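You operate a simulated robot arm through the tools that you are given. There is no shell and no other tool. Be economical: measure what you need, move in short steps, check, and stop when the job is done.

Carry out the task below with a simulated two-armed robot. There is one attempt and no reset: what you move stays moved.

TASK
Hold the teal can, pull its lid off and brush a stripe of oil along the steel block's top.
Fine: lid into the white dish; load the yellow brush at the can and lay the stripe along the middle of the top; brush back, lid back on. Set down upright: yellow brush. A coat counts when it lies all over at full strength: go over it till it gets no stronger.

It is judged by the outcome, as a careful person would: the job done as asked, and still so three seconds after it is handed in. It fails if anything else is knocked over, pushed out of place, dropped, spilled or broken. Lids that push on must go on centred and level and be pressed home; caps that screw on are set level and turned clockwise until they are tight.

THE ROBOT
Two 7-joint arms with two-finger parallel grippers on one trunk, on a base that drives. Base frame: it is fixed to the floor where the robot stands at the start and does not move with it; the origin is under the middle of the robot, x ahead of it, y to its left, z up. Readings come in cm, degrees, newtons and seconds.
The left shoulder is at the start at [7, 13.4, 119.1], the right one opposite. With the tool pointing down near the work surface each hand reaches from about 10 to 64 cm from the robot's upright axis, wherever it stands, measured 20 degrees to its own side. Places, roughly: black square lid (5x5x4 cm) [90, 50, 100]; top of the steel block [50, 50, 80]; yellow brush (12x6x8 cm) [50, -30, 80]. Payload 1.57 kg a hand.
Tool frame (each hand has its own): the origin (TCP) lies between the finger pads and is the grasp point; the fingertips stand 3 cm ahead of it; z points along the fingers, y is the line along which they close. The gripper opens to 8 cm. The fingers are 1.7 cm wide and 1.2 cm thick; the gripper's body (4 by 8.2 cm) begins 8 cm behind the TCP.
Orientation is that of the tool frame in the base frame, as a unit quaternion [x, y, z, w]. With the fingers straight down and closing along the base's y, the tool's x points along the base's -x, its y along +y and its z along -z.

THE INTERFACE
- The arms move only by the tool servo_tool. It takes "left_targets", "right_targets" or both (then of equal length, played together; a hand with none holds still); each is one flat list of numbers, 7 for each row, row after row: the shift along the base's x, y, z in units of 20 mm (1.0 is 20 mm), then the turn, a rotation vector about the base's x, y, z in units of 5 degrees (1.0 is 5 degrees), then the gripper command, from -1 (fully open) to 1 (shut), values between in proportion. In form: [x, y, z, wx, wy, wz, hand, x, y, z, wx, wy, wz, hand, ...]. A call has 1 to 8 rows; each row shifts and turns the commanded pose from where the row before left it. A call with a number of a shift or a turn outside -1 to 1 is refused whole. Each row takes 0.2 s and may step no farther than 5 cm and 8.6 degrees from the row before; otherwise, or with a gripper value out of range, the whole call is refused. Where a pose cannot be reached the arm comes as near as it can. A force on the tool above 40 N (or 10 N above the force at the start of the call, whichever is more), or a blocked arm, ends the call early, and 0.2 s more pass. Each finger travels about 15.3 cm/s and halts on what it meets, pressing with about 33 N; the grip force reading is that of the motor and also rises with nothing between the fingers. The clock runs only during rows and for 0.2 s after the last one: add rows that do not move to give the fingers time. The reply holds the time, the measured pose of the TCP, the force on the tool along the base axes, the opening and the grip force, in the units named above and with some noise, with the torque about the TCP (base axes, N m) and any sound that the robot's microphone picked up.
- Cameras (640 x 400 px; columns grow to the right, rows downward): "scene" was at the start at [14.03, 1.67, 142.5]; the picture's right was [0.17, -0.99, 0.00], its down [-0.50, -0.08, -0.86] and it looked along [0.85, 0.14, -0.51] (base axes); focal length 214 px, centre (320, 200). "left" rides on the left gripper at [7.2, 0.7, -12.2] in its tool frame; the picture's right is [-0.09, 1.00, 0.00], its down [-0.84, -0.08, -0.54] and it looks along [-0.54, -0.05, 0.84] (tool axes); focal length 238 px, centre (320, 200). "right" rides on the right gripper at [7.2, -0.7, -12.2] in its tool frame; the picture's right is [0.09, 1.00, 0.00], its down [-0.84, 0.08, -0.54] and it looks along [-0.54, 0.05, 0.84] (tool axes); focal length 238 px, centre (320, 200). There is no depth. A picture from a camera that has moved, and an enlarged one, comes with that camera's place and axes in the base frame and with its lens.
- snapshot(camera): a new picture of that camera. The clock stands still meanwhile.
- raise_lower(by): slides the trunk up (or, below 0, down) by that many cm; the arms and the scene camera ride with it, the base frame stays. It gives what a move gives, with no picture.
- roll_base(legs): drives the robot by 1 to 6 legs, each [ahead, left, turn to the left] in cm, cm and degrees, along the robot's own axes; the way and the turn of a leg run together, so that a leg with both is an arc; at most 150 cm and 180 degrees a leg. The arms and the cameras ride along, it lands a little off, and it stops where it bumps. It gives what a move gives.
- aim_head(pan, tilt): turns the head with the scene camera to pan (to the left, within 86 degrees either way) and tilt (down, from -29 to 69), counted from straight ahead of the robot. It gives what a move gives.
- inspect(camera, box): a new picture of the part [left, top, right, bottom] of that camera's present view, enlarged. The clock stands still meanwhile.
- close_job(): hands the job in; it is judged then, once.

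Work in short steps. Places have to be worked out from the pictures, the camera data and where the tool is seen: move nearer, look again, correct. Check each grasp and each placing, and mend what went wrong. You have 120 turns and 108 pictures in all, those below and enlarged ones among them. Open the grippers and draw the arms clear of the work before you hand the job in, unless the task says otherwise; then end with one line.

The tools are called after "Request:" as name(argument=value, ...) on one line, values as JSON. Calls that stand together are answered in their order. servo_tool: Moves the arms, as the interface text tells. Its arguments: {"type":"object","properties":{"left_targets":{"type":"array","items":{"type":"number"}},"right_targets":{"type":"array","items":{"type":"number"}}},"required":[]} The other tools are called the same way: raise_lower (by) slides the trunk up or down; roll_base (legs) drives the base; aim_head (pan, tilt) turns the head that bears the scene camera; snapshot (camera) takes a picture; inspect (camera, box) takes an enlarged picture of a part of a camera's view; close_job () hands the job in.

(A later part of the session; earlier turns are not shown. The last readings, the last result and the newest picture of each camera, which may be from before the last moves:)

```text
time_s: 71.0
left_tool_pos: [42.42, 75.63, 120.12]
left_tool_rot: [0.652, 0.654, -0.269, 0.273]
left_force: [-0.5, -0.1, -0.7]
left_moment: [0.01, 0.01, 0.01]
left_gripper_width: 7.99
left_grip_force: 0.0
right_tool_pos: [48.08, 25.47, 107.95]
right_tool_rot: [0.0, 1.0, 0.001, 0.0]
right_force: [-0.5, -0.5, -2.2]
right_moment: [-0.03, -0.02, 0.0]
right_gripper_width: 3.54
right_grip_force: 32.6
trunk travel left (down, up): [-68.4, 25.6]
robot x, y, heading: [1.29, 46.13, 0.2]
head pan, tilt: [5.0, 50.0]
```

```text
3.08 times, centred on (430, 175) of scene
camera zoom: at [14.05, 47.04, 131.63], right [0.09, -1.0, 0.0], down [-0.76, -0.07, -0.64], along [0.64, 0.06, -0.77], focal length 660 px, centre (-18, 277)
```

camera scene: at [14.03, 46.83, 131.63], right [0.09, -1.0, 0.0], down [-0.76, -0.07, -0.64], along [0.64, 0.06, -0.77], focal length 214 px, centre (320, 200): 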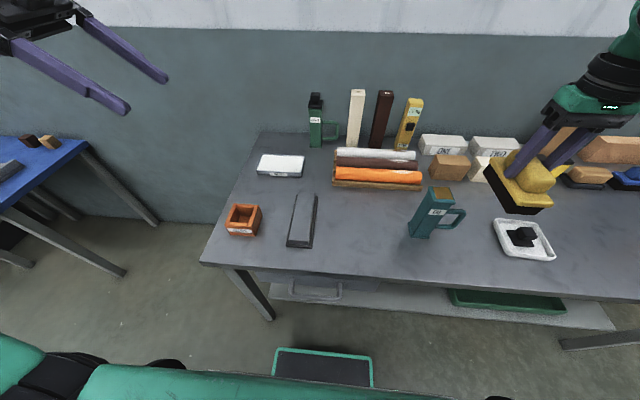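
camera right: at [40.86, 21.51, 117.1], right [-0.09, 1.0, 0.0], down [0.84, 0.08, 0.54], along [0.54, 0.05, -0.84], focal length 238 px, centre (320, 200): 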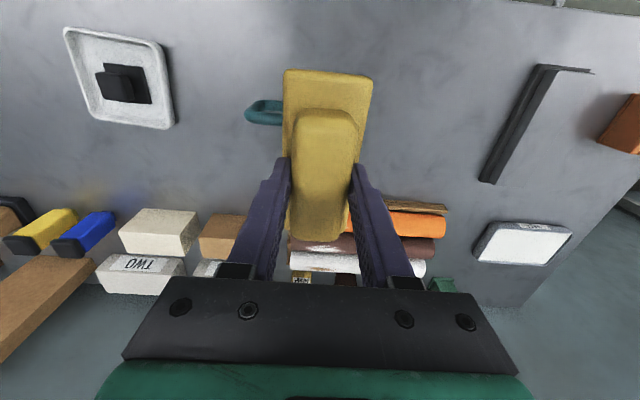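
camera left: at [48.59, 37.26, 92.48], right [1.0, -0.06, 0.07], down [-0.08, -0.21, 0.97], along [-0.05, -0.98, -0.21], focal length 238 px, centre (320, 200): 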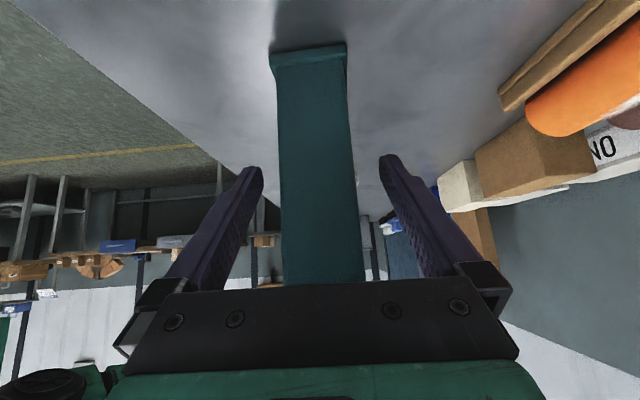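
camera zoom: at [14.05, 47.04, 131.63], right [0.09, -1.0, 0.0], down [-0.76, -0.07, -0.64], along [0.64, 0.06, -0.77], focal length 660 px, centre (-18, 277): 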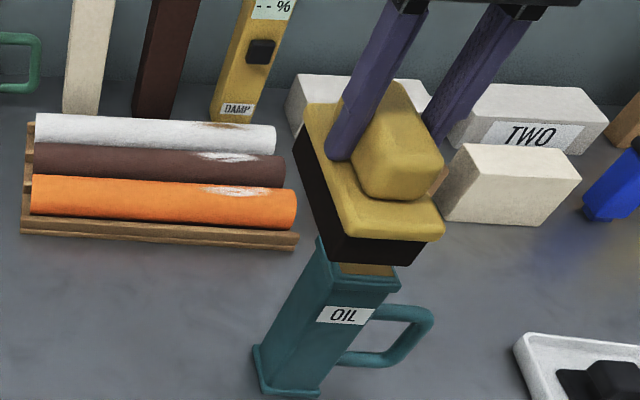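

Can unaffected. I carry the brush over the near part of the block, to about [45, 54.9, 94].

Request:
servo_tool(right_targets=[-0.2, 1, 0, 0, 0, 0, 1, -0.2, 1, 0, 0, 0, 0, 1, -0.2, 1, 0, 0, 0, 0, 1, -0.2, 1, 0, 0, 0, 0, 1, -0.2, 1, 0, 0, 0, 0, 1, -0.2, 1, 0, 0, 0, 0, 1, -0.2, 1, 0, 0, 0, 0, 1, -0.1, 1, 0, 0, 0, 0, 1])

Request:
servo_tool(right_targets=[0, 1, -1, 0, 0, 0, 1, 0, 1, -1, 0, 0, 0, 1, 0, 1, -1, 0, 0, 0, 1, 0, 1, -1, 0, 0, 0, 1, 0, 1, -1, 0, 0, 0, 1, 0, 1, -1, 0, 0, 0, 1, 0, 0.7, -1, 0, 0, 0, 1, 0, 0, 0, 0, 0, 0, 1])

Request:
inspect(camera="scene", box=[230, 130, 400, 260])

Request:
snapshot(camera="right")

```text
time_s: 72.8
left_tool_pos: [42.38, 75.72, 120.06]
left_tool_rot: [0.652, 0.654, -0.269, 0.273]
left_force: [1.2, 0.3, -1.1]
left_moment: [-0.01, -0.03, 0.02]
left_gripper_width: 8.0
left_grip_force: 0.0
right_tool_pos: [45.03, 41.39, 107.91]
right_tool_rot: [0.0, 1.0, -0.001, -0.001]
right_force: [0.0, 0.0, -2.0]
right_moment: [0.0, 0.02, -0.01]
right_gripper_width: 3.56
right_grip_force: 33.0
trunk travel left (down, up): [-68.4, 25.6]
robot x, y, heading: [1.6, 45.96, 0.1]
head pan, tilt: [5.0, 50.0]
```

```text
time_s: 74.6
left_tool_pos: [42.48, 75.54, 120.03]
left_tool_rot: [0.652, 0.654, -0.269, 0.272]
left_force: [0.0, 0.6, 0.6]
left_moment: [0.02, -0.01, 0.02]
left_gripper_width: 8.02
left_grip_force: 0.0
right_tool_pos: [44.97, 54.77, 93.94]
right_tool_rot: [0.0, 1.0, 0.001, 0.0]
right_force: [0.0, -0.1, -1.3]
right_moment: [-0.01, 0.02, 0.0]
right_gripper_width: 3.55
right_grip_force: 32.6
trunk travel left (down, up): [-68.4, 25.6]
robot x, y, heading: [1.55, 45.93, 0.2]
head pan, tilt: [5.0, 50.0]
```

```text
3.08 times, centred on (315, 195) of scene
camera zoom: at [14.01, 46.91, 131.63], right [0.09, -1.0, 0.0], down [-0.76, -0.07, -0.64], along [0.64, 0.06, -0.77], focal length 660 px, centre (335, 215)
```

zoom: 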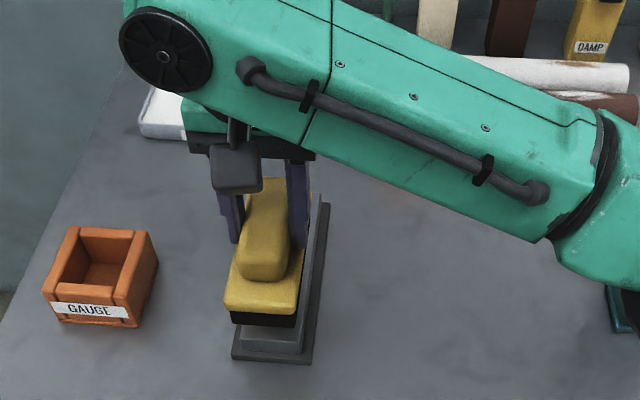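

```text
50 pictures are left
camera right: at [37.81, 53.87, 105.95], right [-0.09, 1.0, 0.0], down [0.84, 0.08, 0.54], along [0.54, 0.05, -0.84], focal length 238 px, centre (320, 200)
```

right: 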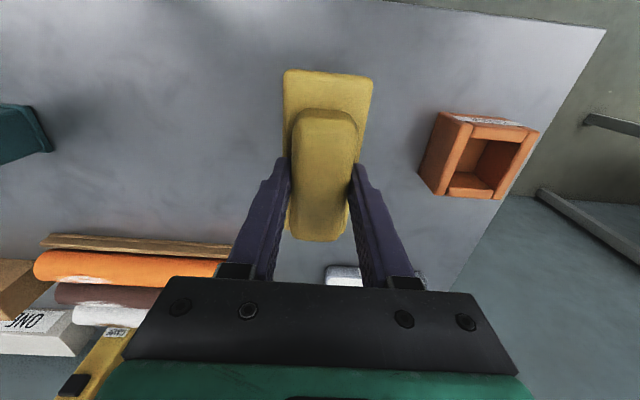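

Brush is above the near end, centred on y. I lower to contact, slowing at the end.

Request:
servo_tool(right_targets=[0, 0.05, -0.8, 0, 0, 0, 1, 0, 0, -0.6, 0, 0, 0, 1, 0, 0, -0.4, 0, 0, 0, 1, 0, 0, -0.1, 0, 0, 0, 1, 0, 0, -0.1, 0, 0, 0, 1, 0, 0, -0.05, 0, 0, 0, 1, 0, 0, -0.05, 0, 0, 0, 1])

```text
time_s: 76.2
left_tool_pos: [42.29, 75.52, 120.28]
left_tool_rot: [0.653, 0.654, -0.269, 0.273]
left_force: [0.2, 0.1, -0.6]
left_moment: [-0.01, 0.01, -0.02]
left_gripper_width: 7.98
left_grip_force: 0.1
right_tool_pos: [44.87, 54.88, 89.95]
right_tool_rot: [0.0, 1.0, 0.003, 0.005]
right_force: [8.3, 0.8, 27.9]
right_moment: [-0.3, 0.81, 0.01]
right_gripper_width: 3.58
right_grip_force: 32.9
trunk travel left (down, up): [-68.4, 25.6]
robot x, y, heading: [1.15, 45.96, 0.1]
head pan, tilt: [5.0, 50.0]
```

28 N is too hard: contact height is about z 90.2. I lift 2 mm and make a light, slow stroke in +x.

Request:
servo_tool(right_targets=[0, 0, 0.1, 0, 0, 0, 1, 0.2, 0, 0, 0, 0, 0, 1, 0.3, 0, 0, 0, 0, 0, 1])

```text
time_s: 77.0
left_tool_pos: [42.05, 75.54, 120.26]
left_tool_rot: [0.652, 0.654, -0.268, 0.274]
left_force: [-0.7, -1.0, 0.7]
left_moment: [-0.04, 0.05, -0.01]
left_gripper_width: 8.0
left_grip_force: 0.0
right_tool_pos: [45.68, 54.82, 89.95]
right_tool_rot: [-0.001, 1.0, 0.002, 0.0]
right_force: [-6.5, 0.4, 17.2]
right_moment: [-0.08, -0.43, -0.01]
right_gripper_width: 3.54
right_grip_force: 32.6
trunk travel left (down, up): [-68.4, 25.6]
robot x, y, heading: [1.3, 46.02, 0.0]
head pan, tilt: [5.0, 50.0]
```

Still 17 N; I lift another 1.2 mm and continue the stroke to x≈53.5.

Request:
servo_tool(right_targets=[0.3, 0, 0.06, 0, 0, 0, 1, 0.6, 0, 0, 0, 0, 0, 1, 0.6, 0, 0, 0, 0, 0, 1, 0.6, 0, 0, 0, 0, 0, 1, 0.6, 0, 0, 0, 0, 0, 1, 0.6, 0, 0, 0, 0, 0, 1, 0.6, 0, 0, 0, 0, 0, 1])

Request:
inspect(camera="scene", box=[260, 180, 356, 255])

```text
time_s: 78.6
left_tool_pos: [42.31, 75.68, 120.04]
left_tool_rot: [0.652, 0.654, -0.269, 0.273]
left_force: [-0.5, -0.1, -0.6]
left_moment: [-0.03, 0.02, 0.01]
left_gripper_width: 8.0
left_grip_force: 0.0
right_tool_pos: [53.71, 54.79, 90.04]
right_tool_rot: [0.001, 1.0, 0.0, 0.0]
right_force: [-0.4, -0.3, 0.2]
right_moment: [-0.05, 0.0, -0.03]
right_gripper_width: 3.54
right_grip_force: 32.8
trunk travel left (down, up): [-68.4, 25.6]
robot x, y, heading: [0.97, 45.85, 0.0]
head pan, tilt: [5.0, 50.0]
```

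```text
5.33 times, centred on (308, 218) of scene
camera zoom: at [13.98, 47.0, 131.63], right [0.09, -1.0, 0.0], down [-0.76, -0.07, -0.64], along [0.64, 0.06, -0.77], focal length 1144 px, centre (384, 107)
```

zoom: 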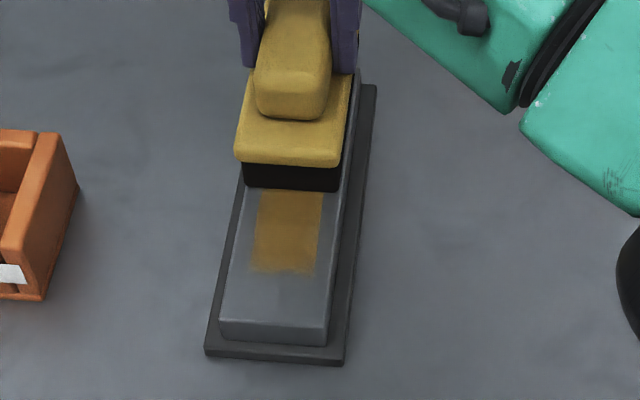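

An oil band ~3.3 cm wide appears, painted around the brush centre, so the centre must travel nearly the full length (x≈42–56). Force faded at the far end, so I lower 1 mm, extend to x≈56 and come back.

Request:
servo_tool(right_targets=[0.4, 0, -0.05, 0, 0, 0, 1, 0.6, 0, 0, 0, 0, 0, 1, 0.15, 0, 0, 0, 0, 0, 1])

```text
time_s: 79.4
left_tool_pos: [42.2, 75.55, 120.14]
left_tool_rot: [0.652, 0.654, -0.269, 0.274]
left_force: [0.1, -0.4, -0.4]
left_moment: [-0.01, 0.01, 0.01]
left_gripper_width: 7.99
left_grip_force: 0.1
right_tool_pos: [54.92, 54.76, 90.04]
right_tool_rot: [0.0, 1.0, 0.0, 0.001]
right_force: [-3.1, -0.1, 6.7]
right_moment: [-0.16, 0.48, -0.04]
right_gripper_width: 3.55
right_grip_force: 33.0
right hand out of reach, approached as far as the arm can: row 2
trunk travel left (down, up): [-68.4, 25.6]
robot x, y, heading: [1.22, 45.99, 0.0]
head pan, tilt: [5.0, 50.0]
```

Reach ends at x≈55 here; 6.7 N is a good brushing force. I stroke back to x≈42.

Request:
servo_tool(right_targets=[-0.8, 0, 0, 0, 0, 0, 1, -0.8, 0, 0, 0, 0, 0, 1, -0.8, 0, 0, 0, 0, 0, 1, -0.8, 0, 0, 0, 0, 0, 1, -0.8, 0, 0, 0, 0, 0, 1, -0.8, 0, 0, 0, 0, 0, 1, -0.8, 0, 0, 0, 0, 0, 1, -0.7, 0, 0, 0, 0, 0, 1])

Request:
inspect(camera="scene", box=[260, 180, 356, 255])

```text
time_s: 81.2
left_tool_pos: [42.15, 75.53, 120.17]
left_tool_rot: [0.652, 0.654, -0.269, 0.273]
left_force: [0.2, 0.0, -0.6]
left_moment: [-0.01, -0.03, 0.01]
left_gripper_width: 8.0
left_grip_force: 0.0
right_tool_pos: [42.22, 54.69, 89.98]
right_tool_rot: [0.0, 1.0, 0.001, 0.002]
right_force: [5.9, -1.0, 20.6]
right_moment: [-0.06, -0.54, 0.03]
right_gripper_width: 3.57
right_grip_force: 32.8
trunk travel left (down, up): [-68.4, 25.6]
robot x, y, heading: [1.13, 46.07, 0.3]
head pan, tilt: [5.0, 50.0]
```

```text
5.33 times, centred on (308, 218) of scene
camera zoom: at [13.86, 46.89, 131.65], right [0.09, -1.0, 0.0], down [-0.76, -0.07, -0.64], along [0.64, 0.06, -0.77], focal length 1144 px, centre (384, 107)
```

zoom: 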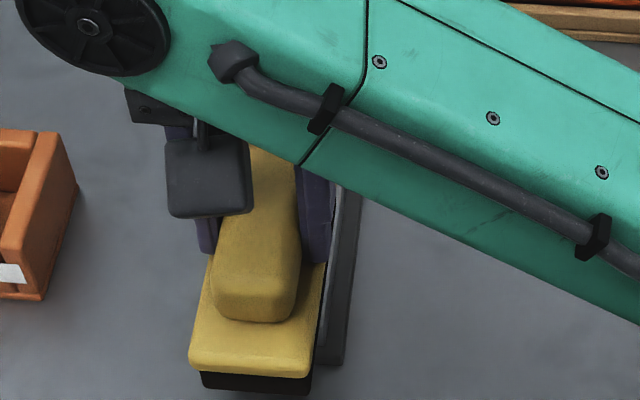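

I lift the brush and move it aside to look at the stripe.

Request:
servo_tool(right_targets=[0, 0, 0.6, 0, 0, 0, 1, 0, 0, 1, 0, 0, 0, 1, 0, 0, 1, 0, 0, 0, 1, 0, 0, 1, 0, 0, 0, 1, 0, -1, 1, 0, 0, 0, 1, 0, -1, 1, 0, 0, 0, 1, 0, -1, 0.5, 0, 0, 0, 1, 0, -1, 0, 0, 0, 0, 1])

Request:
inspect(camera="scene", box=[260, 180, 356, 255])

```text
time_s: 83.0
left_tool_pos: [42.39, 75.38, 120.15]
left_tool_rot: [0.652, 0.654, -0.269, 0.272]
left_force: [-0.1, -0.7, -0.4]
left_moment: [0.01, 0.01, 0.01]
left_gripper_width: 7.98
left_grip_force: 0.1
right_tool_pos: [42.31, 46.73, 102.11]
right_tool_rot: [-0.002, 1.0, 0.001, 0.001]
right_force: [-0.6, 0.2, -1.5]
right_moment: [-0.03, 0.02, -0.03]
right_gripper_width: 3.55
right_grip_force: 33.1
trunk travel left (down, up): [-68.4, 25.6]
robot x, y, heading: [1.05, 45.69, 0.1]
head pan, tilt: [5.0, 50.0]
```

```text
5.33 times, centred on (308, 218) of scene
camera zoom: at [14.03, 46.81, 131.63], right [0.09, -1.0, 0.0], down [-0.76, -0.07, -0.64], along [0.64, 0.06, -0.77], focal length 1144 px, centre (384, 107)
```

zoom: 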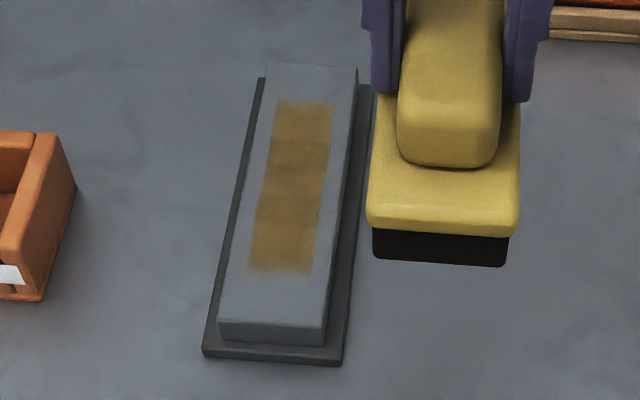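

The coated band is a fixed region (x≈43.4–55, 3.2 cm wide), and it is somewhat uneven. The block hasn't moved. I go back to the can to reload the brush.

Request:
servo_tool(right_targets=[0, 0, 1, 0, 0, 0, 1, 0.4, -0.2, 1, 0, 0, 0, 1, 0.4, -1, 0.9, 0, 0, 0, 1, 0.4, -1, 0, 0, 0, 0, 1, 0.4, -1, 0, 0, 0, 0, 1, 0.4, -1, 0, 0, 0, 0, 1, 0.4, -1, 0, 0, 0, 0, 1, 0.4, -1, 0, 0, 0, 0, 1])

Request:
servo_tool(right_targets=[0.05, -1, 0, 0, 0, 0, 1, 0, -1, 0, 0, 0, 0, 1, 0, -1, 0, 0, 0, 0, 1, 0, -1, 0, 0, 0, 0, 1, 0, -1, 0, 0, 0, 0, 1, 0, -1, 0, 0, 0, 0, 1, 0, 0, -0.7, 0, 0, 0, 1, 0, 0, 0, 0, 0, 0, 1])

```text
time_s: 84.8
left_tool_pos: [42.39, 75.53, 120.12]
left_tool_rot: [0.653, 0.654, -0.27, 0.272]
left_force: [0.4, -0.7, -0.1]
left_moment: [-0.01, 0.02, 0.04]
left_gripper_width: 8.0
left_grip_force: 0.0
right_tool_pos: [47.84, 34.33, 107.91]
right_tool_rot: [0.0, 1.0, 0.001, 0.0]
right_force: [-0.2, -0.1, -1.5]
right_moment: [-0.01, 0.01, 0.0]
right_gripper_width: 3.57
right_grip_force: 33.3
trunk travel left (down, up): [-68.4, 25.6]
robot x, y, heading: [1.46, 45.86, 0.1]
head pan, tilt: [5.0, 50.0]
```

```text
time_s: 86.6
left_tool_pos: [42.4, 75.63, 120.13]
left_tool_rot: [0.652, 0.654, -0.27, 0.273]
left_force: [-0.5, -0.6, -0.2]
left_moment: [0.03, 0.04, 0.0]
left_gripper_width: 7.99
left_grip_force: 0.1
right_tool_pos: [47.99, 22.35, 106.4]
right_tool_rot: [-0.001, 1.0, 0.001, 0.001]
right_force: [0.5, 0.3, -1.8]
right_moment: [-0.05, -0.01, 0.01]
right_gripper_width: 3.52
right_grip_force: 33.4
trunk travel left (down, up): [-68.4, 25.6]
robot x, y, heading: [1.44, 46.19, 0.3]
head pan, tilt: [5.0, 50.0]
```

Over the mouth again; lower to the known contact height (~103.0), then lift.

Request:
servo_tool(right_targets=[0, 0, -0.7, 0, 0, 0, 1, 0, 0, -0.5, 0, 0, 0, 1, 0, 0, -0.3, 0, 0, 0, 1, 0, 0, -0.1, 0, 0, 0, 1, 0, 0, -0.07, 0, 0, 0, 1, 0, 0, -0.05, 0, 0, 0, 1, 0, 0, 0, 0, 0, 0, 1])

Request:
servo_tool(right_targets=[0, 0, 0.05, 0, 0, 0, 1, 0, 0, 0.5, 0, 0, 0, 1, 0, 0, 1, 0, 0, 0, 1, 0, 0, 1, 0, 0, 0, 1, 0, 1, 0, 0, 0, 0, 1, -0.1, 1, 0, 0, 0, 0, 1, -0.2, 1, 0, 0, 0, 0, 1, -0.2, 1, 0, 0, 0, 0, 1])

Request:
servo_tool(right_targets=[-0.2, 1, 0, 0, 0, 0, 1, -0.2, 1, 0, 0, 0, 0, 1, -0.2, 1, 0, 0, 0, 0, 1, -0.2, 1, 0, 0, 0, 0, 1, -0.2, 1, 0, 0, 0, 0, 1, -0.2, 1, 0, 0, 0, 0, 1, -0.2, 1, 0, 0, 0, 0, 1, 0, 1, 0, 0, 0, 0, 1])

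```text
time_s: 88.2
left_tool_pos: [42.49, 75.49, 120.06]
left_tool_rot: [0.652, 0.654, -0.27, 0.272]
left_force: [0.2, 0.2, -0.5]
left_moment: [0.01, 0.03, -0.01]
left_gripper_width: 8.0
left_grip_force: 0.0
right_tool_pos: [47.99, 22.29, 103.08]
right_tool_rot: [-0.001, 1.0, 0.001, 0.001]
right_force: [-0.1, -0.2, -2.0]
right_moment: [0.0, 0.02, -0.01]
right_gripper_width: 3.54
right_grip_force: 33.0
trunk travel left (down, up): [-68.4, 25.6]
robot x, y, heading: [1.31, 45.85, -0.2]
head pan, tilt: [5.0, 50.0]
```

```text
time_s: 90.0
left_tool_pos: [42.44, 75.73, 120.2]
left_tool_rot: [0.652, 0.654, -0.27, 0.273]
left_force: [0.4, -0.8, 0.3]
left_moment: [-0.02, 0.0, 0.0]
left_gripper_width: 8.0
left_grip_force: 0.1
right_tool_pos: [47.08, 30.53, 108.16]
right_tool_rot: [0.0, 1.0, 0.001, 0.0]
right_force: [-0.4, 0.2, -1.9]
right_moment: [0.0, 0.01, -0.04]
right_gripper_width: 3.51
right_grip_force: 32.9
trunk travel left (down, up): [-68.4, 25.6]
robot x, y, heading: [1.52, 46.12, 0.1]
head pan, tilt: [5.0, 50.0]
```

```text
time_s: 91.8
left_tool_pos: [42.45, 75.58, 120.13]
left_tool_rot: [0.652, 0.654, -0.27, 0.273]
left_force: [-0.6, 0.4, -0.1]
left_moment: [0.02, 0.02, 0.0]
left_gripper_width: 8.0
left_grip_force: 0.1
right_tool_pos: [44.21, 46.52, 108.18]
right_tool_rot: [-0.002, 1.0, 0.0, 0.0]
right_force: [0.4, 0.8, -1.8]
right_moment: [0.0, -0.01, -0.02]
right_gripper_width: 3.55
right_grip_force: 33.0
trunk travel left (down, up): [-68.4, 25.6]
robot x, y, heading: [1.48, 45.86, -0.2]
head pan, tilt: [5.0, 50.0]
```

That dip stopped just short of contact, but the brush may still hold oil from the first. I go on to the block, lower to light contact and see.

Request:
servo_tool(right_targets=[0.2, 1, -1, 0, 0, 0, 1, 0, 1, -1, 0, 0, 0, 1, 0, 1, -1, 0, 0, 0, 1, 0, 1, -1, 0, 0, 0, 1, 0, 0.15, -1, 0, 0, 0, 1, 0, 0, -1, 0, 0, 0, 1, 0, 0, -1, 0, 0, 0, 1, 0, 0, -1, 0, 0, 0, 1])

Request:
servo_tool(right_targets=[0, 0, -0.7, 0, 0, 0, 1, 0, 0, -0.15, 0, 0, 0, 1, 0, 0, -0.07, 0, 0, 0, 1, 0, 0, -0.05, 0, 0, 0, 1])

```text
time_s: 93.6
left_tool_pos: [42.39, 75.45, 120.08]
left_tool_rot: [0.652, 0.654, -0.271, 0.273]
left_force: [0.5, 0.5, -0.2]
left_moment: [0.0, -0.01, -0.02]
left_gripper_width: 7.98
left_grip_force: 0.0
right_tool_pos: [44.65, 54.68, 92.16]
right_tool_rot: [0.0, 1.0, 0.001, 0.001]
right_force: [0.4, -0.2, -1.8]
right_moment: [-0.01, 0.02, 0.0]
right_gripper_width: 3.54
right_grip_force: 33.0
trunk travel left (down, up): [-68.4, 25.6]
robot x, y, heading: [0.81, 46.0, 0.1]
head pan, tilt: [5.0, 50.0]
```

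```text
time_s: 94.6
left_tool_pos: [42.43, 75.54, 120.13]
left_tool_rot: [0.652, 0.654, -0.269, 0.273]
left_force: [-0.4, 0.6, -0.5]
left_moment: [0.01, 0.02, 0.01]
left_gripper_width: 7.99
left_grip_force: 0.1
right_tool_pos: [44.55, 54.7, 90.13]
right_tool_rot: [0.0, 1.0, 0.001, 0.001]
right_force: [0.3, -0.1, -1.7]
right_moment: [0.0, -0.01, -0.03]
right_gripper_width: 3.55
right_grip_force: 33.0
trunk travel left (down, up): [-68.4, 25.6]
robot x, y, heading: [1.21, 46.28, -0.1]
head pan, tilt: [5.0, 50.0]
```

Just above contact; lower 2 mm and stroke forward and back over the band.

Request:
servo_tool(right_targets=[0, 0, -0.1, 0, 0, 0, 1, 0.73, 0, 0, 0, 0, 0, 1, 0.73, 0, 0, 0, 0, 0, 1, 0.73, 0, 0, 0, 0, 0, 1, 0.73, 0, 0, 0, 0, 0, 1, 0.73, 0, 0, 0, 0, 0, 1, 0.73, 0, 0, 0, 0, 0, 1, 0.6, 0, 0, 0, 0, 0, 1])

Request:
servo_tool(right_targets=[-0.73, 0, 0, 0, 0, 0, 1, -0.73, 0, 0, 0, 0, 0, 1, -0.73, 0, 0, 0, 0, 0, 1, -0.73, 0, 0, 0, 0, 0, 1, -0.73, 0, 0, 0, 0, 0, 1, -0.73, 0, 0, 0, 0, 0, 1, -0.6, 0, 0, 0, 0, 0, 1])

Request:
servo_tool(right_targets=[0, 0, 0.6, 0, 0, 0, 1, 0, 0, 1, 0, 0, 0, 1, 0, 0, 1, 0, 0, 0, 1, 0, 0, 1, 0, 0, 0, 1, 0, -1, 1, 0, 0, 0, 1, 0, -1, 1, 0, 0, 0, 1, 0, -1, 0.5, 0, 0, 0, 1, 0, -1, 0, 0, 0, 0, 1])

Request:
inspect(camera="scene", box=[260, 180, 356, 255])

```text
time_s: 96.4
left_tool_pos: [42.26, 75.62, 120.17]
left_tool_rot: [0.652, 0.654, -0.27, 0.272]
left_force: [-0.4, 0.3, 0.7]
left_moment: [-0.02, 0.03, 0.04]
left_gripper_width: 8.01
left_grip_force: 0.1
right_tool_pos: [54.43, 54.72, 90.06]
right_tool_rot: [-0.001, 1.0, 0.001, 0.0]
right_force: [0.1, -0.8, -1.5]
right_moment: [0.0, 0.01, 0.03]
right_gripper_width: 3.53
right_grip_force: 33.0
trunk travel left (down, up): [-68.4, 25.6]
robot x, y, heading: [0.73, 45.77, 0.2]
head pan, tilt: [5.0, 50.0]
```

```text
time_s: 98.0
left_tool_pos: [42.31, 75.49, 120.07]
left_tool_rot: [0.652, 0.654, -0.27, 0.272]
left_force: [-0.2, 0.0, -0.8]
left_moment: [-0.02, 0.01, 0.02]
left_gripper_width: 7.98
left_grip_force: 0.1
right_tool_pos: [44.51, 54.62, 90.14]
right_tool_rot: [0.0, 1.0, 0.001, 0.0]
right_force: [0.7, 0.9, -1.7]
right_moment: [-0.02, 0.01, 0.02]
right_gripper_width: 3.55
right_grip_force: 32.6
trunk travel left (down, up): [-68.4, 25.6]
robot x, y, heading: [1.33, 45.73, 0.3]
head pan, tilt: [5.0, 50.0]
```

```text
time_s: 99.8
left_tool_pos: [42.41, 75.38, 120.14]
left_tool_rot: [0.652, 0.654, -0.269, 0.272]
left_force: [-0.5, -0.3, -0.2]
left_moment: [-0.01, -0.02, -0.03]
left_gripper_width: 8.01
left_grip_force: 0.0
right_tool_pos: [44.59, 46.68, 102.19]
right_tool_rot: [-0.001, 1.0, 0.001, 0.0]
right_force: [0.2, -0.6, -1.2]
right_moment: [-0.02, 0.03, -0.02]
right_gripper_width: 3.54
right_grip_force: 32.7
trunk travel left (down, up): [-68.4, 25.6]
robot x, y, heading: [1.19, 46.09, 0.0]
head pan, tilt: [5.0, 50.0]
```

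```text
5.33 times, centred on (308, 218) of scene
camera zoom: at [14.03, 46.82, 131.63], right [0.09, -1.0, 0.0], down [-0.76, -0.07, -0.64], along [0.64, 0.06, -0.77], focal length 1144 px, centre (384, 107)
```

zoom: 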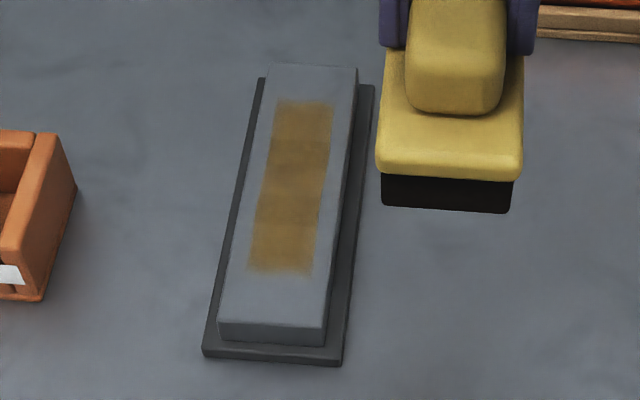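

The band is somewhat fuller but still not at the strength of the oil colour. I reload properly, with real contact.

Request:
servo_tool(right_targets=[0, 0, 1, 0, 0, 0, 1, 0.3, -0.2, 1, 0, 0, 0, 1, 0.3, -1, 0.9, 0, 0, 0, 1, 0.3, -1, 0, 0, 0, 0, 1, 0.3, -1, 0, 0, 0, 0, 1, 0.3, -1, 0, 0, 0, 0, 1, 0.2, -1, 0, 0, 0, 0, 1, 0, -1, 0, 0, 0, 0, 1])

Request:
servo_tool(right_targets=[0, -1, 0, 0, 0, 0, 1, 0, -1, 0, 0, 0, 0, 1, 0, -1, 0, 0, 0, 0, 1, 0, -1, 0, 0, 0, 0, 1, 0, -1, 0, 0, 0, 0, 1, 0, -1, 0, 0, 0, 0, 1, 0, 0, -0.7, 0, 0, 0, 1, 0, 0, -0.8, 0, 0, 0, 1])

Request:
servo_tool(right_targets=[0, 0, -0.5, 0, 0, 0, 1, 0, 0, -0.3, 0, 0, 0, 1, 0, 0, -0.15, 0, 0, 0, 1, 0, 0, -0.06, 0, 0, 0, 1, 0, 0, -0.05, 0, 0, 0, 1])

```text
time_s: 101.6
left_tool_pos: [42.34, 75.33, 120.19]
left_tool_rot: [0.653, 0.654, -0.269, 0.271]
left_force: [0.3, 0.7, 0.6]
left_moment: [0.0, 0.0, 0.04]
left_gripper_width: 8.02
left_grip_force: 0.0
right_tool_pos: [48.04, 34.23, 108.07]
right_tool_rot: [-0.001, 1.0, 0.001, -0.001]
right_force: [-0.1, 0.7, -1.6]
right_moment: [-0.01, 0.01, -0.01]
right_gripper_width: 3.54
right_grip_force: 33.1
trunk travel left (down, up): [-68.4, 25.6]
robot x, y, heading: [1.6, 46.16, 0.1]
head pan, tilt: [5.0, 50.0]
```

```text
time_s: 103.4
left_tool_pos: [42.39, 75.45, 120.09]
left_tool_rot: [0.652, 0.655, -0.269, 0.272]
left_force: [0.7, -0.4, 0.3]
left_moment: [-0.03, 0.01, -0.02]
left_gripper_width: 8.0
left_grip_force: 0.1
right_tool_pos: [48.13, 22.35, 104.97]
right_tool_rot: [-0.001, 1.0, 0.001, 0.001]
right_force: [-0.3, -0.5, -2.2]
right_moment: [-0.01, 0.01, 0.02]
right_gripper_width: 3.55
right_grip_force: 33.7
trunk travel left (down, up): [-68.4, 25.6]
robot x, y, heading: [1.51, 46.32, 0.1]
head pan, tilt: [5.0, 50.0]
```

```text
time_s: 104.6
left_tool_pos: [42.36, 75.61, 120.05]
left_tool_rot: [0.652, 0.655, -0.269, 0.273]
left_force: [0.0, 0.2, -1.5]
left_moment: [-0.01, 0.01, 0.0]
left_gripper_width: 8.01
left_grip_force: 0.1
right_tool_pos: [48.03, 22.35, 103.02]
right_tool_rot: [0.0, 1.0, 0.001, 0.002]
right_force: [1.4, -1.1, 6.3]
right_moment: [-0.18, -0.24, 0.04]
right_gripper_width: 3.53
right_grip_force: 33.3
trunk travel left (down, up): [-68.4, 25.6]
robot x, y, heading: [1.36, 46.08, 0.1]
head pan, tilt: [5.0, 50.0]
```

Contact with 6 N: loaded. I lift, carry it to the block, and lower to just above contact.

Request:
servo_tool(right_targets=[0, 0, 0, 0, 0, 0, 1, 0, 0, 0.5, 0, 0, 0, 1, 0, 0, 1, 0, 0, 0, 1, 0, 0, 1, 0, 0, 0, 1, 0, 1, 0, 0, 0, 0, 1, -0.1, 1, 0, 0, 0, 0, 1, -0.2, 1, 0, 0, 0, 0, 1, -0.2, 1, 0, 0, 0, 0, 1])

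Request:
servo_tool(right_targets=[-0.2, 1, 0, 0, 0, 0, 1, -0.2, 1, 0, 0, 0, 0, 1, -0.2, 1, 0, 0, 0, 0, 1, -0.2, 1, 0, 0, 0, 0, 1, -0.2, 1, 0, 0, 0, 0, 1, -0.2, 1, 0, 0, 0, 0, 1, 0, 1, 0, 0, 0, 0, 1, 0, 1, 0, 0, 0, 0, 1])

Request:
servo_tool(right_targets=[0, 1, -1, 0, 0, 0, 1, 0, 1, -1, 0, 0, 0, 1, 0, 1, -1, 0, 0, 0, 1, 0, 1, -1, 0, 0, 0, 1, 0, 0.2, -1, 0, 0, 0, 1, 0, 0, -1, 0, 0, 0, 1, 0, 0, -1, 0, 0, 0, 1, 0, 0, -1, 0, 0, 0, 1])

Request:
servo_tool(right_targets=[0, 0, -0.7, 0, 0, 0, 1, 0, 0, -0.2, 0, 0, 0, 1, 0, 0, -0.06, 0, 0, 0, 1, 0, 0, -0.06, 0, 0, 0, 1, 0, 0, -0.06, 0, 0, 0, 1])

```text
time_s: 106.4
left_tool_pos: [42.49, 75.68, 120.04]
left_tool_rot: [0.653, 0.654, -0.27, 0.272]
left_force: [-0.8, 0.9, -0.4]
left_moment: [-0.01, 0.01, 0.01]
left_gripper_width: 7.98
left_grip_force: 0.0
right_tool_pos: [46.97, 30.47, 107.76]
right_tool_rot: [-0.001, 1.0, 0.0, 0.0]
right_force: [-1.2, -0.9, -1.8]
right_moment: [0.0, 0.03, 0.02]
right_gripper_width: 3.53
right_grip_force: 33.3
trunk travel left (down, up): [-68.4, 25.6]
robot x, y, heading: [1.51, 46.05, -0.1]
head pan, tilt: [5.0, 50.0]
```

```text
time_s: 108.2
left_tool_pos: [42.42, 75.69, 120.1]
left_tool_rot: [0.651, 0.654, -0.271, 0.273]
left_force: [-0.1, 0.4, 0.4]
left_moment: [-0.01, -0.01, -0.03]
left_gripper_width: 7.99
left_grip_force: 0.0
right_tool_pos: [44.63, 46.42, 107.79]
right_tool_rot: [0.0, 1.0, 0.0, 0.0]
right_force: [1.0, -0.1, -2.5]
right_moment: [-0.02, -0.01, -0.01]
right_gripper_width: 3.53
right_grip_force: 32.3
trunk travel left (down, up): [-68.4, 25.6]
robot x, y, heading: [1.55, 46.16, 0.3]
head pan, tilt: [5.0, 50.0]
```

```text
time_s: 110.0
left_tool_pos: [42.43, 75.63, 120.11]
left_tool_rot: [0.652, 0.654, -0.27, 0.273]
left_force: [0.5, -0.2, 0.6]
left_moment: [0.0, 0.0, -0.01]
left_gripper_width: 7.99
left_grip_force: 0.2
right_tool_pos: [44.68, 54.67, 91.87]
right_tool_rot: [0.0, 1.0, 0.001, 0.001]
right_force: [0.7, 0.3, -1.6]
right_moment: [-0.02, 0.02, -0.02]
right_gripper_width: 3.54
right_grip_force: 32.6
trunk travel left (down, up): [-68.4, 25.6]
robot x, y, heading: [0.93, 45.94, 0.1]
head pan, tilt: [5.0, 50.0]
```

```text
time_s: 111.2
left_tool_pos: [42.28, 75.61, 120.25]
left_tool_rot: [0.651, 0.655, -0.269, 0.274]
left_force: [0.9, -0.5, -0.4]
left_moment: [0.0, -0.02, 0.01]
left_gripper_width: 7.98
left_grip_force: 0.0
right_tool_pos: [44.46, 54.85, 90.09]
right_tool_rot: [0.0, 1.0, 0.002, 0.004]
right_force: [5.9, 1.2, 21.7]
right_moment: [-0.24, 0.6, -0.03]
right_gripper_width: 3.53
right_grip_force: 33.1
trunk travel left (down, up): [-68.4, 25.6]
robot x, y, heading: [1.29, 46.27, -0.3]
head pan, tilt: [5.0, 50.0]
```

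In contact at 22 N; I ease up 1 mm and stroke forward and back twice.

Request:
servo_tool(right_targets=[0, 0, 0.06, 0, 0, 0, 1, 0.73, 0, 0, 0, 0, 0, 1, 0.73, 0, 0, 0, 0, 0, 1, 0.73, 0, 0, 0, 0, 0, 1, 0.73, 0, 0, 0, 0, 0, 1, 0.73, 0, 0, 0, 0, 0, 1, 0.73, 0, 0, 0, 0, 0, 1, 0.6, 0, 0, 0, 0, 0, 1])

Request:
servo_tool(right_targets=[0, 0, -0.05, 0, 0, 0, 1, -0.73, 0, 0, 0, 0, 0, 1, -0.73, 0, 0, 0, 0, 0, 1, -0.73, 0, 0, 0, 0, 0, 1, -0.73, 0, 0, 0, 0, 0, 1, -0.73, 0, 0, 0, 0, 0, 1, -0.73, 0, 0, 0, 0, 0, 1, -0.6, 0, 0, 0, 0, 0, 1])

```text
time_s: 113.0
left_tool_pos: [42.0, 75.5, 120.27]
left_tool_rot: [0.652, 0.654, -0.269, 0.274]
left_force: [-0.7, -0.6, 0.5]
left_moment: [0.02, 0.01, 0.03]
left_gripper_width: 7.98
left_grip_force: 0.0
right_tool_pos: [54.31, 54.7, 89.92]
right_tool_rot: [-0.001, 1.0, 0.0, 0.002]
right_force: [-4.6, 0.8, 12.3]
right_moment: [-0.12, 0.86, -0.03]
right_gripper_width: 3.55
right_grip_force: 32.8
trunk travel left (down, up): [-68.4, 25.6]
robot x, y, heading: [1.36, 46.16, -0.1]
head pan, tilt: [5.0, 50.0]
```

```text
time_s: 114.8
left_tool_pos: [42.14, 75.41, 120.27]
left_tool_rot: [0.652, 0.655, -0.268, 0.274]
left_force: [0.3, -0.2, -0.6]
left_moment: [0.0, 0.0, -0.02]
left_gripper_width: 8.01
left_grip_force: 0.1
right_tool_pos: [44.54, 54.61, 90.09]
right_tool_rot: [0.001, 1.0, 0.002, 0.003]
right_force: [11.9, 0.5, 37.0]
right_moment: [-0.51, -0.13, 0.07]
right_gripper_width: 3.55
right_grip_force: 33.2
trunk travel left (down, up): [-68.4, 25.6]
robot x, y, heading: [1.06, 45.9, -0.0]
head pan, tilt: [5.0, 50.0]
```

37 N at the near end is more than needed; I ease up 1.6 mm, one more forward/back pass, then lift and look.

Request:
servo_tool(right_targets=[0, 0, 0.08, 0, 0, 0, 1, 0.73, 0, 0, 0, 0, 0, 1, 0.73, 0, 0, 0, 0, 0, 1, 0.73, 0, 0, 0, 0, 0, 1, 0.73, 0, 0, 0, 0, 0, 1, 0.73, 0, 0, 0, 0, 0, 1, 0.73, 0, 0, 0, 0, 0, 1, 0.6, 0, 0, 0, 0, 0, 1])

Request:
servo_tool(right_targets=[-0.73, 0, 0, 0, 0, 0, 1, -0.73, 0, 0, 0, 0, 0, 1, -0.73, 0, 0, 0, 0, 0, 1, -0.73, 0, 0, 0, 0, 0, 1, -0.73, 0, 0, 0, 0, 0, 1, -0.73, 0, 0, 0, 0, 0, 1, -0.6, 0, 0, 0, 0, 0, 1])

Request:
servo_tool(right_targets=[0, 0, 0.6, 0, 0, 0, 1, 0, 0, 1, 0, 0, 0, 1, 0, 0, 1, 0, 0, 0, 1, 0, 0, 1, 0, 0, 0, 1, 0, -1, 1, 0, 0, 0, 1, 0, -1, 1, 0, 0, 0, 1, 0, -1, 0.5, 0, 0, 0, 1, 0, -1, 0, 0, 0, 0, 1])

Request:
inspect(camera="scene", box=[260, 180, 356, 255])

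```text
time_s: 116.6
left_tool_pos: [42.19, 75.62, 120.09]
left_tool_rot: [0.652, 0.654, -0.269, 0.273]
left_force: [-0.5, 1.3, -0.2]
left_moment: [-0.04, 0.02, -0.03]
left_gripper_width: 8.0
left_grip_force: 0.0
right_tool_pos: [54.58, 54.86, 90.07]
right_tool_rot: [0.0, 1.0, 0.0, 0.002]
right_force: [-2.3, 0.4, 6.8]
right_moment: [-0.2, 0.45, -0.1]
right_gripper_width: 3.52
right_grip_force: 33.6
trunk travel left (down, up): [-68.4, 25.6]
robot x, y, heading: [0.88, 46.2, 0.3]
head pan, tilt: [5.0, 50.0]
```

```text
time_s: 118.2
left_tool_pos: [42.22, 75.46, 120.22]
left_tool_rot: [0.653, 0.654, -0.269, 0.272]
left_force: [0.2, 0.5, 0.2]
left_moment: [-0.04, -0.01, 0.02]
left_gripper_width: 8.02
left_grip_force: 0.1
right_tool_pos: [44.65, 54.7, 89.92]
right_tool_rot: [0.001, 1.0, 0.0, 0.001]
right_force: [5.8, 0.1, 15.3]
right_moment: [-0.27, -0.04, 0.1]
right_gripper_width: 3.54
right_grip_force: 33.1
trunk travel left (down, up): [-68.4, 25.6]
robot x, y, heading: [1.32, 45.99, 0.3]
head pan, tilt: [5.0, 50.0]
```

```text
time_s: 120.0
left_tool_pos: [42.29, 75.46, 120.17]
left_tool_rot: [0.652, 0.655, -0.269, 0.272]
left_force: [0.2, 0.4, -1.1]
left_moment: [-0.01, 0.01, -0.01]
left_gripper_width: 7.97
left_grip_force: 0.2
right_tool_pos: [44.58, 46.69, 102.15]
right_tool_rot: [-0.001, 1.0, 0.001, -0.001]
right_force: [0.5, -0.2, -1.8]
right_moment: [-0.01, 0.05, -0.03]
right_gripper_width: 3.5
right_grip_force: 33.3
trunk travel left (down, up): [-68.4, 25.6]
robot x, y, heading: [1.0, 46.14, 0.1]
head pan, tilt: [5.0, 50.0]
```

```text
5.33 times, centred on (308, 218) of scene
camera zoom: at [14.03, 46.81, 131.63], right [0.09, -1.0, 0.0], down [-0.76, -0.07, -0.64], along [0.64, 0.06, -0.77], focal length 1144 px, centre (384, 107)
```

zoom: 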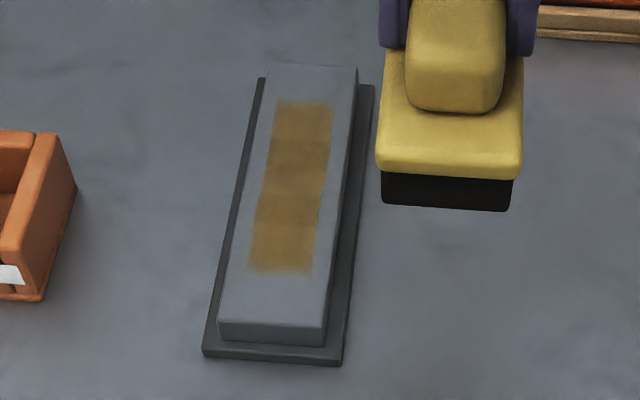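

The band looks the same as before this pass, i.e. saturated. I check evenness with a closer zoom before putting the brush back.

Request:
inspect(camera="scene", box=[290, 190, 332, 236])

```text
8.70 times, centred on (311, 213) of scene
camera zoom: at [14.03, 46.81, 131.63], right [0.09, -1.0, 0.0], down [-0.76, -0.07, -0.64], along [0.64, 0.06, -0.77], focal length 1865 px, centre (398, 87)
```

zoom: 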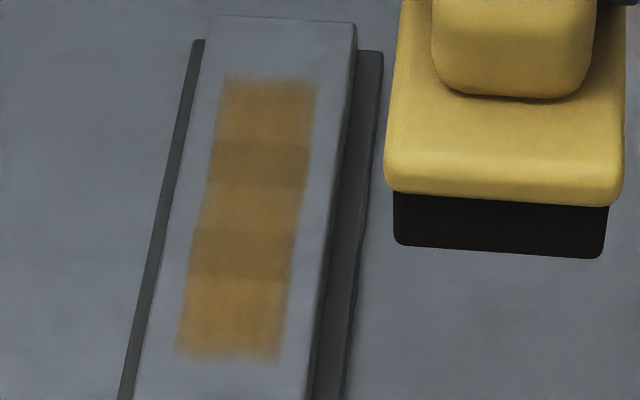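

The band shows five segments; segments 2 and 4 (x≈51.5 and 46.9) look weaker than the others. I reload and go over it more slowly, dwelling there.

Request:
servo_tool(right_targets=[0, 0, 1, 0, 0, 0, 1, 0.3, -0.2, 1, 0, 0, 0, 1, 0.3, -1, 0.9, 0, 0, 0, 1, 0.3, -1, 0, 0, 0, 0, 1, 0.3, -1, 0, 0, 0, 0, 1, 0.3, -1, 0, 0, 0, 0, 1, 0.2, -1, 0, 0, 0, 0, 1, 0, -1, 0, 0, 0, 0, 1])

Request:
servo_tool(right_targets=[0, -1, 0, 0, 0, 0, 1, 0, -1, 0, 0, 0, 0, 1, 0, -1, 0, 0, 0, 0, 1, 0, -1, 0, 0, 0, 0, 1, 0, -1, 0, 0, 0, 0, 1, 0, -1, 0, 0, 0, 0, 1, 0, 0, -0.7, 0, 0, 0, 1, 0, 0, -0.8, 0, 0, 0, 1])

Request:
servo_tool(right_targets=[0, 0, -0.5, 0, 0, 0, 1, 0, 0, -0.3, 0, 0, 0, 1, 0, 0, -0.15, 0, 0, 0, 1, 0, 0, -0.06, 0, 0, 0, 1, 0, 0, -0.05, 0, 0, 0, 1, 0, 0, 0, 0, 0, 0, 1])

```text
time_s: 121.8
left_tool_pos: [42.33, 75.39, 120.1]
left_tool_rot: [0.652, 0.654, -0.269, 0.272]
left_force: [0.6, 0.0, 0.0]
left_moment: [0.03, -0.01, 0.02]
left_gripper_width: 7.99
left_grip_force: 0.0
right_tool_pos: [48.1, 34.08, 107.86]
right_tool_rot: [0.0, 1.0, 0.001, 0.001]
right_force: [0.4, 0.7, -2.0]
right_moment: [0.02, 0.01, 0.02]
right_gripper_width: 3.55
right_grip_force: 32.7
trunk travel left (down, up): [-68.4, 25.6]
robot x, y, heading: [1.18, 46.03, 0.2]
head pan, tilt: [5.0, 50.0]
```

```text
time_s: 123.6
left_tool_pos: [42.39, 75.59, 120.11]
left_tool_rot: [0.652, 0.654, -0.27, 0.272]
left_force: [-0.5, -0.6, 0.4]
left_moment: [-0.02, 0.03, 0.02]
left_gripper_width: 8.0
left_grip_force: 0.1
right_tool_pos: [48.04, 22.23, 104.94]
right_tool_rot: [0.0, 1.0, 0.001, 0.0]
right_force: [-0.1, 0.9, -2.5]
right_moment: [0.01, 0.01, 0.0]
right_gripper_width: 3.55
right_grip_force: 32.8
trunk travel left (down, up): [-68.4, 25.6]
robot x, y, heading: [1.11, 45.86, 0.2]
head pan, tilt: [5.0, 50.0]
```

```text
time_s: 125.0
left_tool_pos: [42.25, 75.6, 120.16]
left_tool_rot: [0.653, 0.654, -0.268, 0.272]
left_force: [-0.6, -0.2, 0.2]
left_moment: [0.0, 0.0, -0.01]
left_gripper_width: 8.01
left_grip_force: 0.0
right_tool_pos: [47.93, 22.35, 102.95]
right_tool_rot: [0.0, 1.0, 0.001, 0.003]
right_force: [3.5, -3.1, 15.4]
right_moment: [-0.36, -0.3, 0.0]
right_gripper_width: 3.53
right_grip_force: 33.1
trunk travel left (down, up): [-68.4, 25.6]
robot x, y, heading: [1.26, 46.1, 0.0]
head pan, tilt: [5.0, 50.0]
```

Loaded again. Lift, carry to the block and lower to contact at the near segment.

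Request:
servo_tool(right_targets=[0, 0, 0.1, 0, 0, 0, 1, 0, 0, 0.5, 0, 0, 0, 1, 0, 0, 1, 0, 0, 0, 1, 0, 0, 0.9, 0, 0, 0, 1, 0, 1, 0, 0, 0, 0, 1, -0.1, 1, 0, 0, 0, 0, 1, -0.2, 1, 0, 0, 0, 0, 1, -0.2, 1, 0, 0, 0, 0, 1])

Request:
servo_tool(right_targets=[-0.2, 1, 0, 0, 0, 0, 1, -0.2, 1, 0, 0, 0, 0, 1, -0.2, 1, 0, 0, 0, 0, 1, -0.2, 1, 0, 0, 0, 0, 1, -0.2, 1, 0, 0, 0, 0, 1, -0.2, 1, 0, 0, 0, 0, 1, 0, 1, 0, 0, 0, 0, 1, 0, 1, 0, 0, 0, 0, 1])

Request:
servo_tool(right_targets=[0, 1, -1, 0, 0, 0, 1, 0, 1, -1, 0, 0, 0, 1, 0, 1, -1, 0, 0, 0, 1, 0, 1, -1, 0, 0, 0, 1, 0, 0.2, -1, 0, 0, 0, 1, 0, 0, -1, 0, 0, 0, 1, 0, 0, -1, 0, 0, 0, 1, 0, 0, -1, 0, 0, 0, 1])

Request:
servo_tool(right_targets=[0, 0, -0.6, 0, 0, 0, 1, 0, 0, -0.2, 0, 0, 0, 1, 0, 0, -0.06, 0, 0, 0, 1, 0, 0, -0.06, 0, 0, 0, 1])

```text
time_s: 126.8
left_tool_pos: [42.38, 75.64, 120.04]
left_tool_rot: [0.652, 0.654, -0.269, 0.272]
left_force: [-1.0, 0.3, -0.6]
left_moment: [-0.01, -0.02, -0.03]
left_gripper_width: 8.02
left_grip_force: 0.0
right_tool_pos: [47.02, 30.49, 107.77]
right_tool_rot: [0.0, 1.0, 0.0, 0.001]
right_force: [0.3, 1.0, -0.7]
right_moment: [0.0, 0.03, -0.01]
right_gripper_width: 3.53
right_grip_force: 33.3
trunk travel left (down, up): [-68.4, 25.6]
robot x, y, heading: [0.98, 46.11, -0.2]
head pan, tilt: [5.0, 50.0]
```

```text
time_s: 128.6
left_tool_pos: [42.34, 75.68, 120.15]
left_tool_rot: [0.652, 0.654, -0.269, 0.273]
left_force: [0.9, 0.3, 0.1]
left_moment: [0.0, 0.0, 0.03]
left_gripper_width: 8.01
left_grip_force: 0.0
right_tool_pos: [44.62, 46.49, 107.81]
right_tool_rot: [-0.001, 1.0, 0.0, 0.0]
right_force: [0.0, 0.8, -1.6]
right_moment: [-0.03, 0.03, -0.02]
right_gripper_width: 3.54
right_grip_force: 32.6
trunk travel left (down, up): [-68.4, 25.6]
robot x, y, heading: [0.96, 46.0, 0.1]
head pan, tilt: [5.0, 50.0]
```

```text
time_s: 130.4
left_tool_pos: [42.41, 75.62, 120.05]
left_tool_rot: [0.652, 0.654, -0.27, 0.272]
left_force: [-0.4, 0.5, 0.0]
left_moment: [0.02, 0.0, 0.02]
left_gripper_width: 7.97
left_grip_force: 0.0
right_tool_pos: [44.69, 54.8, 91.74]
right_tool_rot: [0.0, 1.0, 0.001, 0.0]
right_force: [0.1, 0.8, -1.5]
right_moment: [-0.03, 0.01, 0.0]
right_gripper_width: 3.53
right_grip_force: 32.8
trunk travel left (down, up): [-68.4, 25.6]
robot x, y, heading: [1.18, 46.03, -0.2]
head pan, tilt: [5.0, 50.0]
```

```text
time_s: 131.4
left_tool_pos: [42.36, 75.57, 120.2]
left_tool_rot: [0.652, 0.655, -0.269, 0.273]
left_force: [-0.8, 0.5, -0.1]
left_moment: [0.02, 0.0, 0.03]
left_gripper_width: 7.98
left_grip_force: 0.0
right_tool_pos: [44.68, 54.75, 89.98]
right_tool_rot: [0.0, 1.0, 0.0, 0.001]
right_force: [0.1, 0.5, 3.6]
right_moment: [-0.1, 0.18, -0.02]
right_gripper_width: 3.53
right_grip_force: 33.0
trunk travel left (down, up): [-68.4, 25.6]
robot x, y, heading: [1.22, 46.01, 0.2]
head pan, tilt: [5.0, 50.0]
```

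Light contact (3.6 N). Slow forward stroke of 0.7 cm per row, then slow back.

Request:
servo_tool(right_targets=[0.35, 0, -0.05, 0, 0, 0, 1, 0.35, 0, 0, 0, 0, 0, 1, 0.35, 0, 0, 0, 0, 0, 1, 0.35, 0, 0, 0, 0, 0, 1, 0.35, 0, 0, 0, 0, 0, 1, 0.35, 0, 0, 0, 0, 0, 1, 0.35, 0, 0, 0, 0, 0, 1, 0.35, 0, 0, 0, 0, 0, 1])

Request:
servo_tool(right_targets=[0.35, 0, 0, 0, 0, 0, 1, 0.35, 0, 0, 0, 0, 0, 1, 0.35, 0, 0, 0, 0, 0, 1, 0.35, 0, 0, 0, 0, 0, 1, 0.35, 0, 0, 0, 0, 0, 1, 0.3, 0, 0, 0, 0, 0, 1, -0.35, 0, 0, 0, 0, 0, 1, -0.35, 0, 0, 0, 0, 0, 1])

Request:
servo_tool(right_targets=[-0.5, 0, 0, 0, 0, 0, 1, -0.5, 0, 0, 0, 0, 0, 1, -0.5, 0, 0, 0, 0, 0, 1, -0.5, 0, 0, 0, 0, 0, 1, -0.5, 0, 0, 0, 0, 0, 1, -0.5, 0, 0, 0, 0, 0, 1, -0.5, 0, 0, 0, 0, 0, 1, -0.5, 0, 0, 0, 0, 0, 1])

Request:
servo_tool(right_targets=[-0.3, 0, 0, 0, 0, 0, 1, 0, 0, 0.6, 0, 0, 0, 1, 0, 0, 1, 0, 0, 0, 1, 0, 0, 1, 0, 0, 0, 1, 0, -0.5, 1, 0, 0, 0, 1, 0, -1, 1, 0, 0, 0, 1, 0, -1, 0.5, 0, 0, 0, 1, 0, -1, 0, 0, 0, 0, 1])

Request:
inspect(camera="scene", box=[290, 190, 332, 236])

```text
time_s: 133.2
left_tool_pos: [42.06, 75.5, 120.24]
left_tool_rot: [0.653, 0.654, -0.269, 0.272]
left_force: [0.2, 0.4, 0.0]
left_moment: [-0.02, -0.02, 0.02]
left_gripper_width: 8.03
left_grip_force: 0.1
right_tool_pos: [50.07, 54.76, 90.11]
right_tool_rot: [0.001, 1.0, 0.001, 0.002]
right_force: [-3.9, -0.6, 9.6]
right_moment: [-0.24, 0.16, -0.09]
right_gripper_width: 3.53
right_grip_force: 33.0
trunk travel left (down, up): [-68.4, 25.6]
robot x, y, heading: [1.42, 45.78, 0.1]
head pan, tilt: [5.0, 50.0]
```

```text
time_s: 135.0
left_tool_pos: [42.36, 75.54, 120.03]
left_tool_rot: [0.653, 0.654, -0.269, 0.272]
left_force: [0.3, 0.1, 0.3]
left_moment: [-0.02, 0.01, 0.0]
left_gripper_width: 8.01
left_grip_force: 0.0
right_tool_pos: [52.76, 54.69, 89.92]
right_tool_rot: [-0.001, 1.0, 0.002, 0.002]
right_force: [2.6, -0.5, 12.7]
right_moment: [-0.17, -0.22, 0.01]
right_gripper_width: 3.53
right_grip_force: 32.7
trunk travel left (down, up): [-68.4, 25.6]
robot x, y, heading: [0.94, 46.18, -0.1]
head pan, tilt: [5.0, 50.0]
```

```text
time_s: 136.8
left_tool_pos: [42.21, 75.59, 120.26]
left_tool_rot: [0.653, 0.654, -0.268, 0.272]
left_force: [-0.7, -0.2, -0.1]
left_moment: [-0.02, -0.01, 0.0]
left_gripper_width: 7.96
left_grip_force: 0.0
right_tool_pos: [44.94, 54.63, 90.1]
right_tool_rot: [0.0, 1.0, 0.0, 0.001]
right_force: [6.3, 0.0, 18.1]
right_moment: [-0.21, -0.47, 0.12]
right_gripper_width: 3.54
right_grip_force: 32.6
trunk travel left (down, up): [-68.4, 25.6]
robot x, y, heading: [1.3, 46.47, 0.3]
head pan, tilt: [5.0, 50.0]
```

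```text
time_s: 138.6
left_tool_pos: [42.31, 75.49, 120.19]
left_tool_rot: [0.653, 0.654, -0.269, 0.272]
left_force: [-0.2, -0.1, 0.3]
left_moment: [0.05, -0.01, -0.02]
left_gripper_width: 8.0
left_grip_force: 0.0
right_tool_pos: [44.45, 47.54, 99.94]
right_tool_rot: [0.0, 1.0, 0.001, 0.0]
right_force: [0.1, 0.1, -1.8]
right_moment: [0.0, 0.02, -0.03]
right_gripper_width: 3.54
right_grip_force: 32.5
trunk travel left (down, up): [-68.4, 25.6]
robot x, y, heading: [1.45, 45.96, -0.1]
head pan, tilt: [5.0, 50.0]
```

```text
8.70 times, centred on (311, 213) of scene
camera zoom: at [14.03, 46.84, 131.63], right [0.09, -1.0, 0.0], down [-0.76, -0.07, -0.64], along [0.64, 0.06, -0.77], focal length 1865 px, centre (398, 87)
```

zoom: 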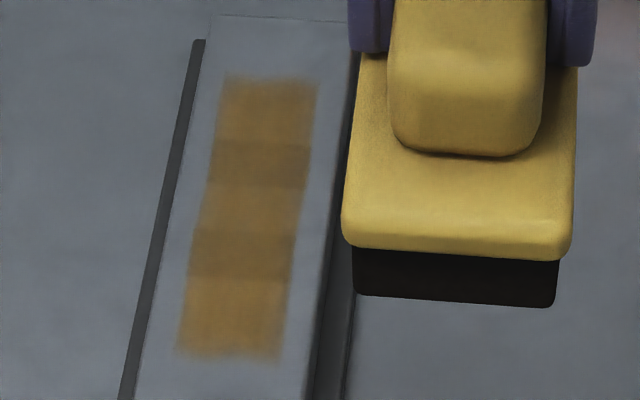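

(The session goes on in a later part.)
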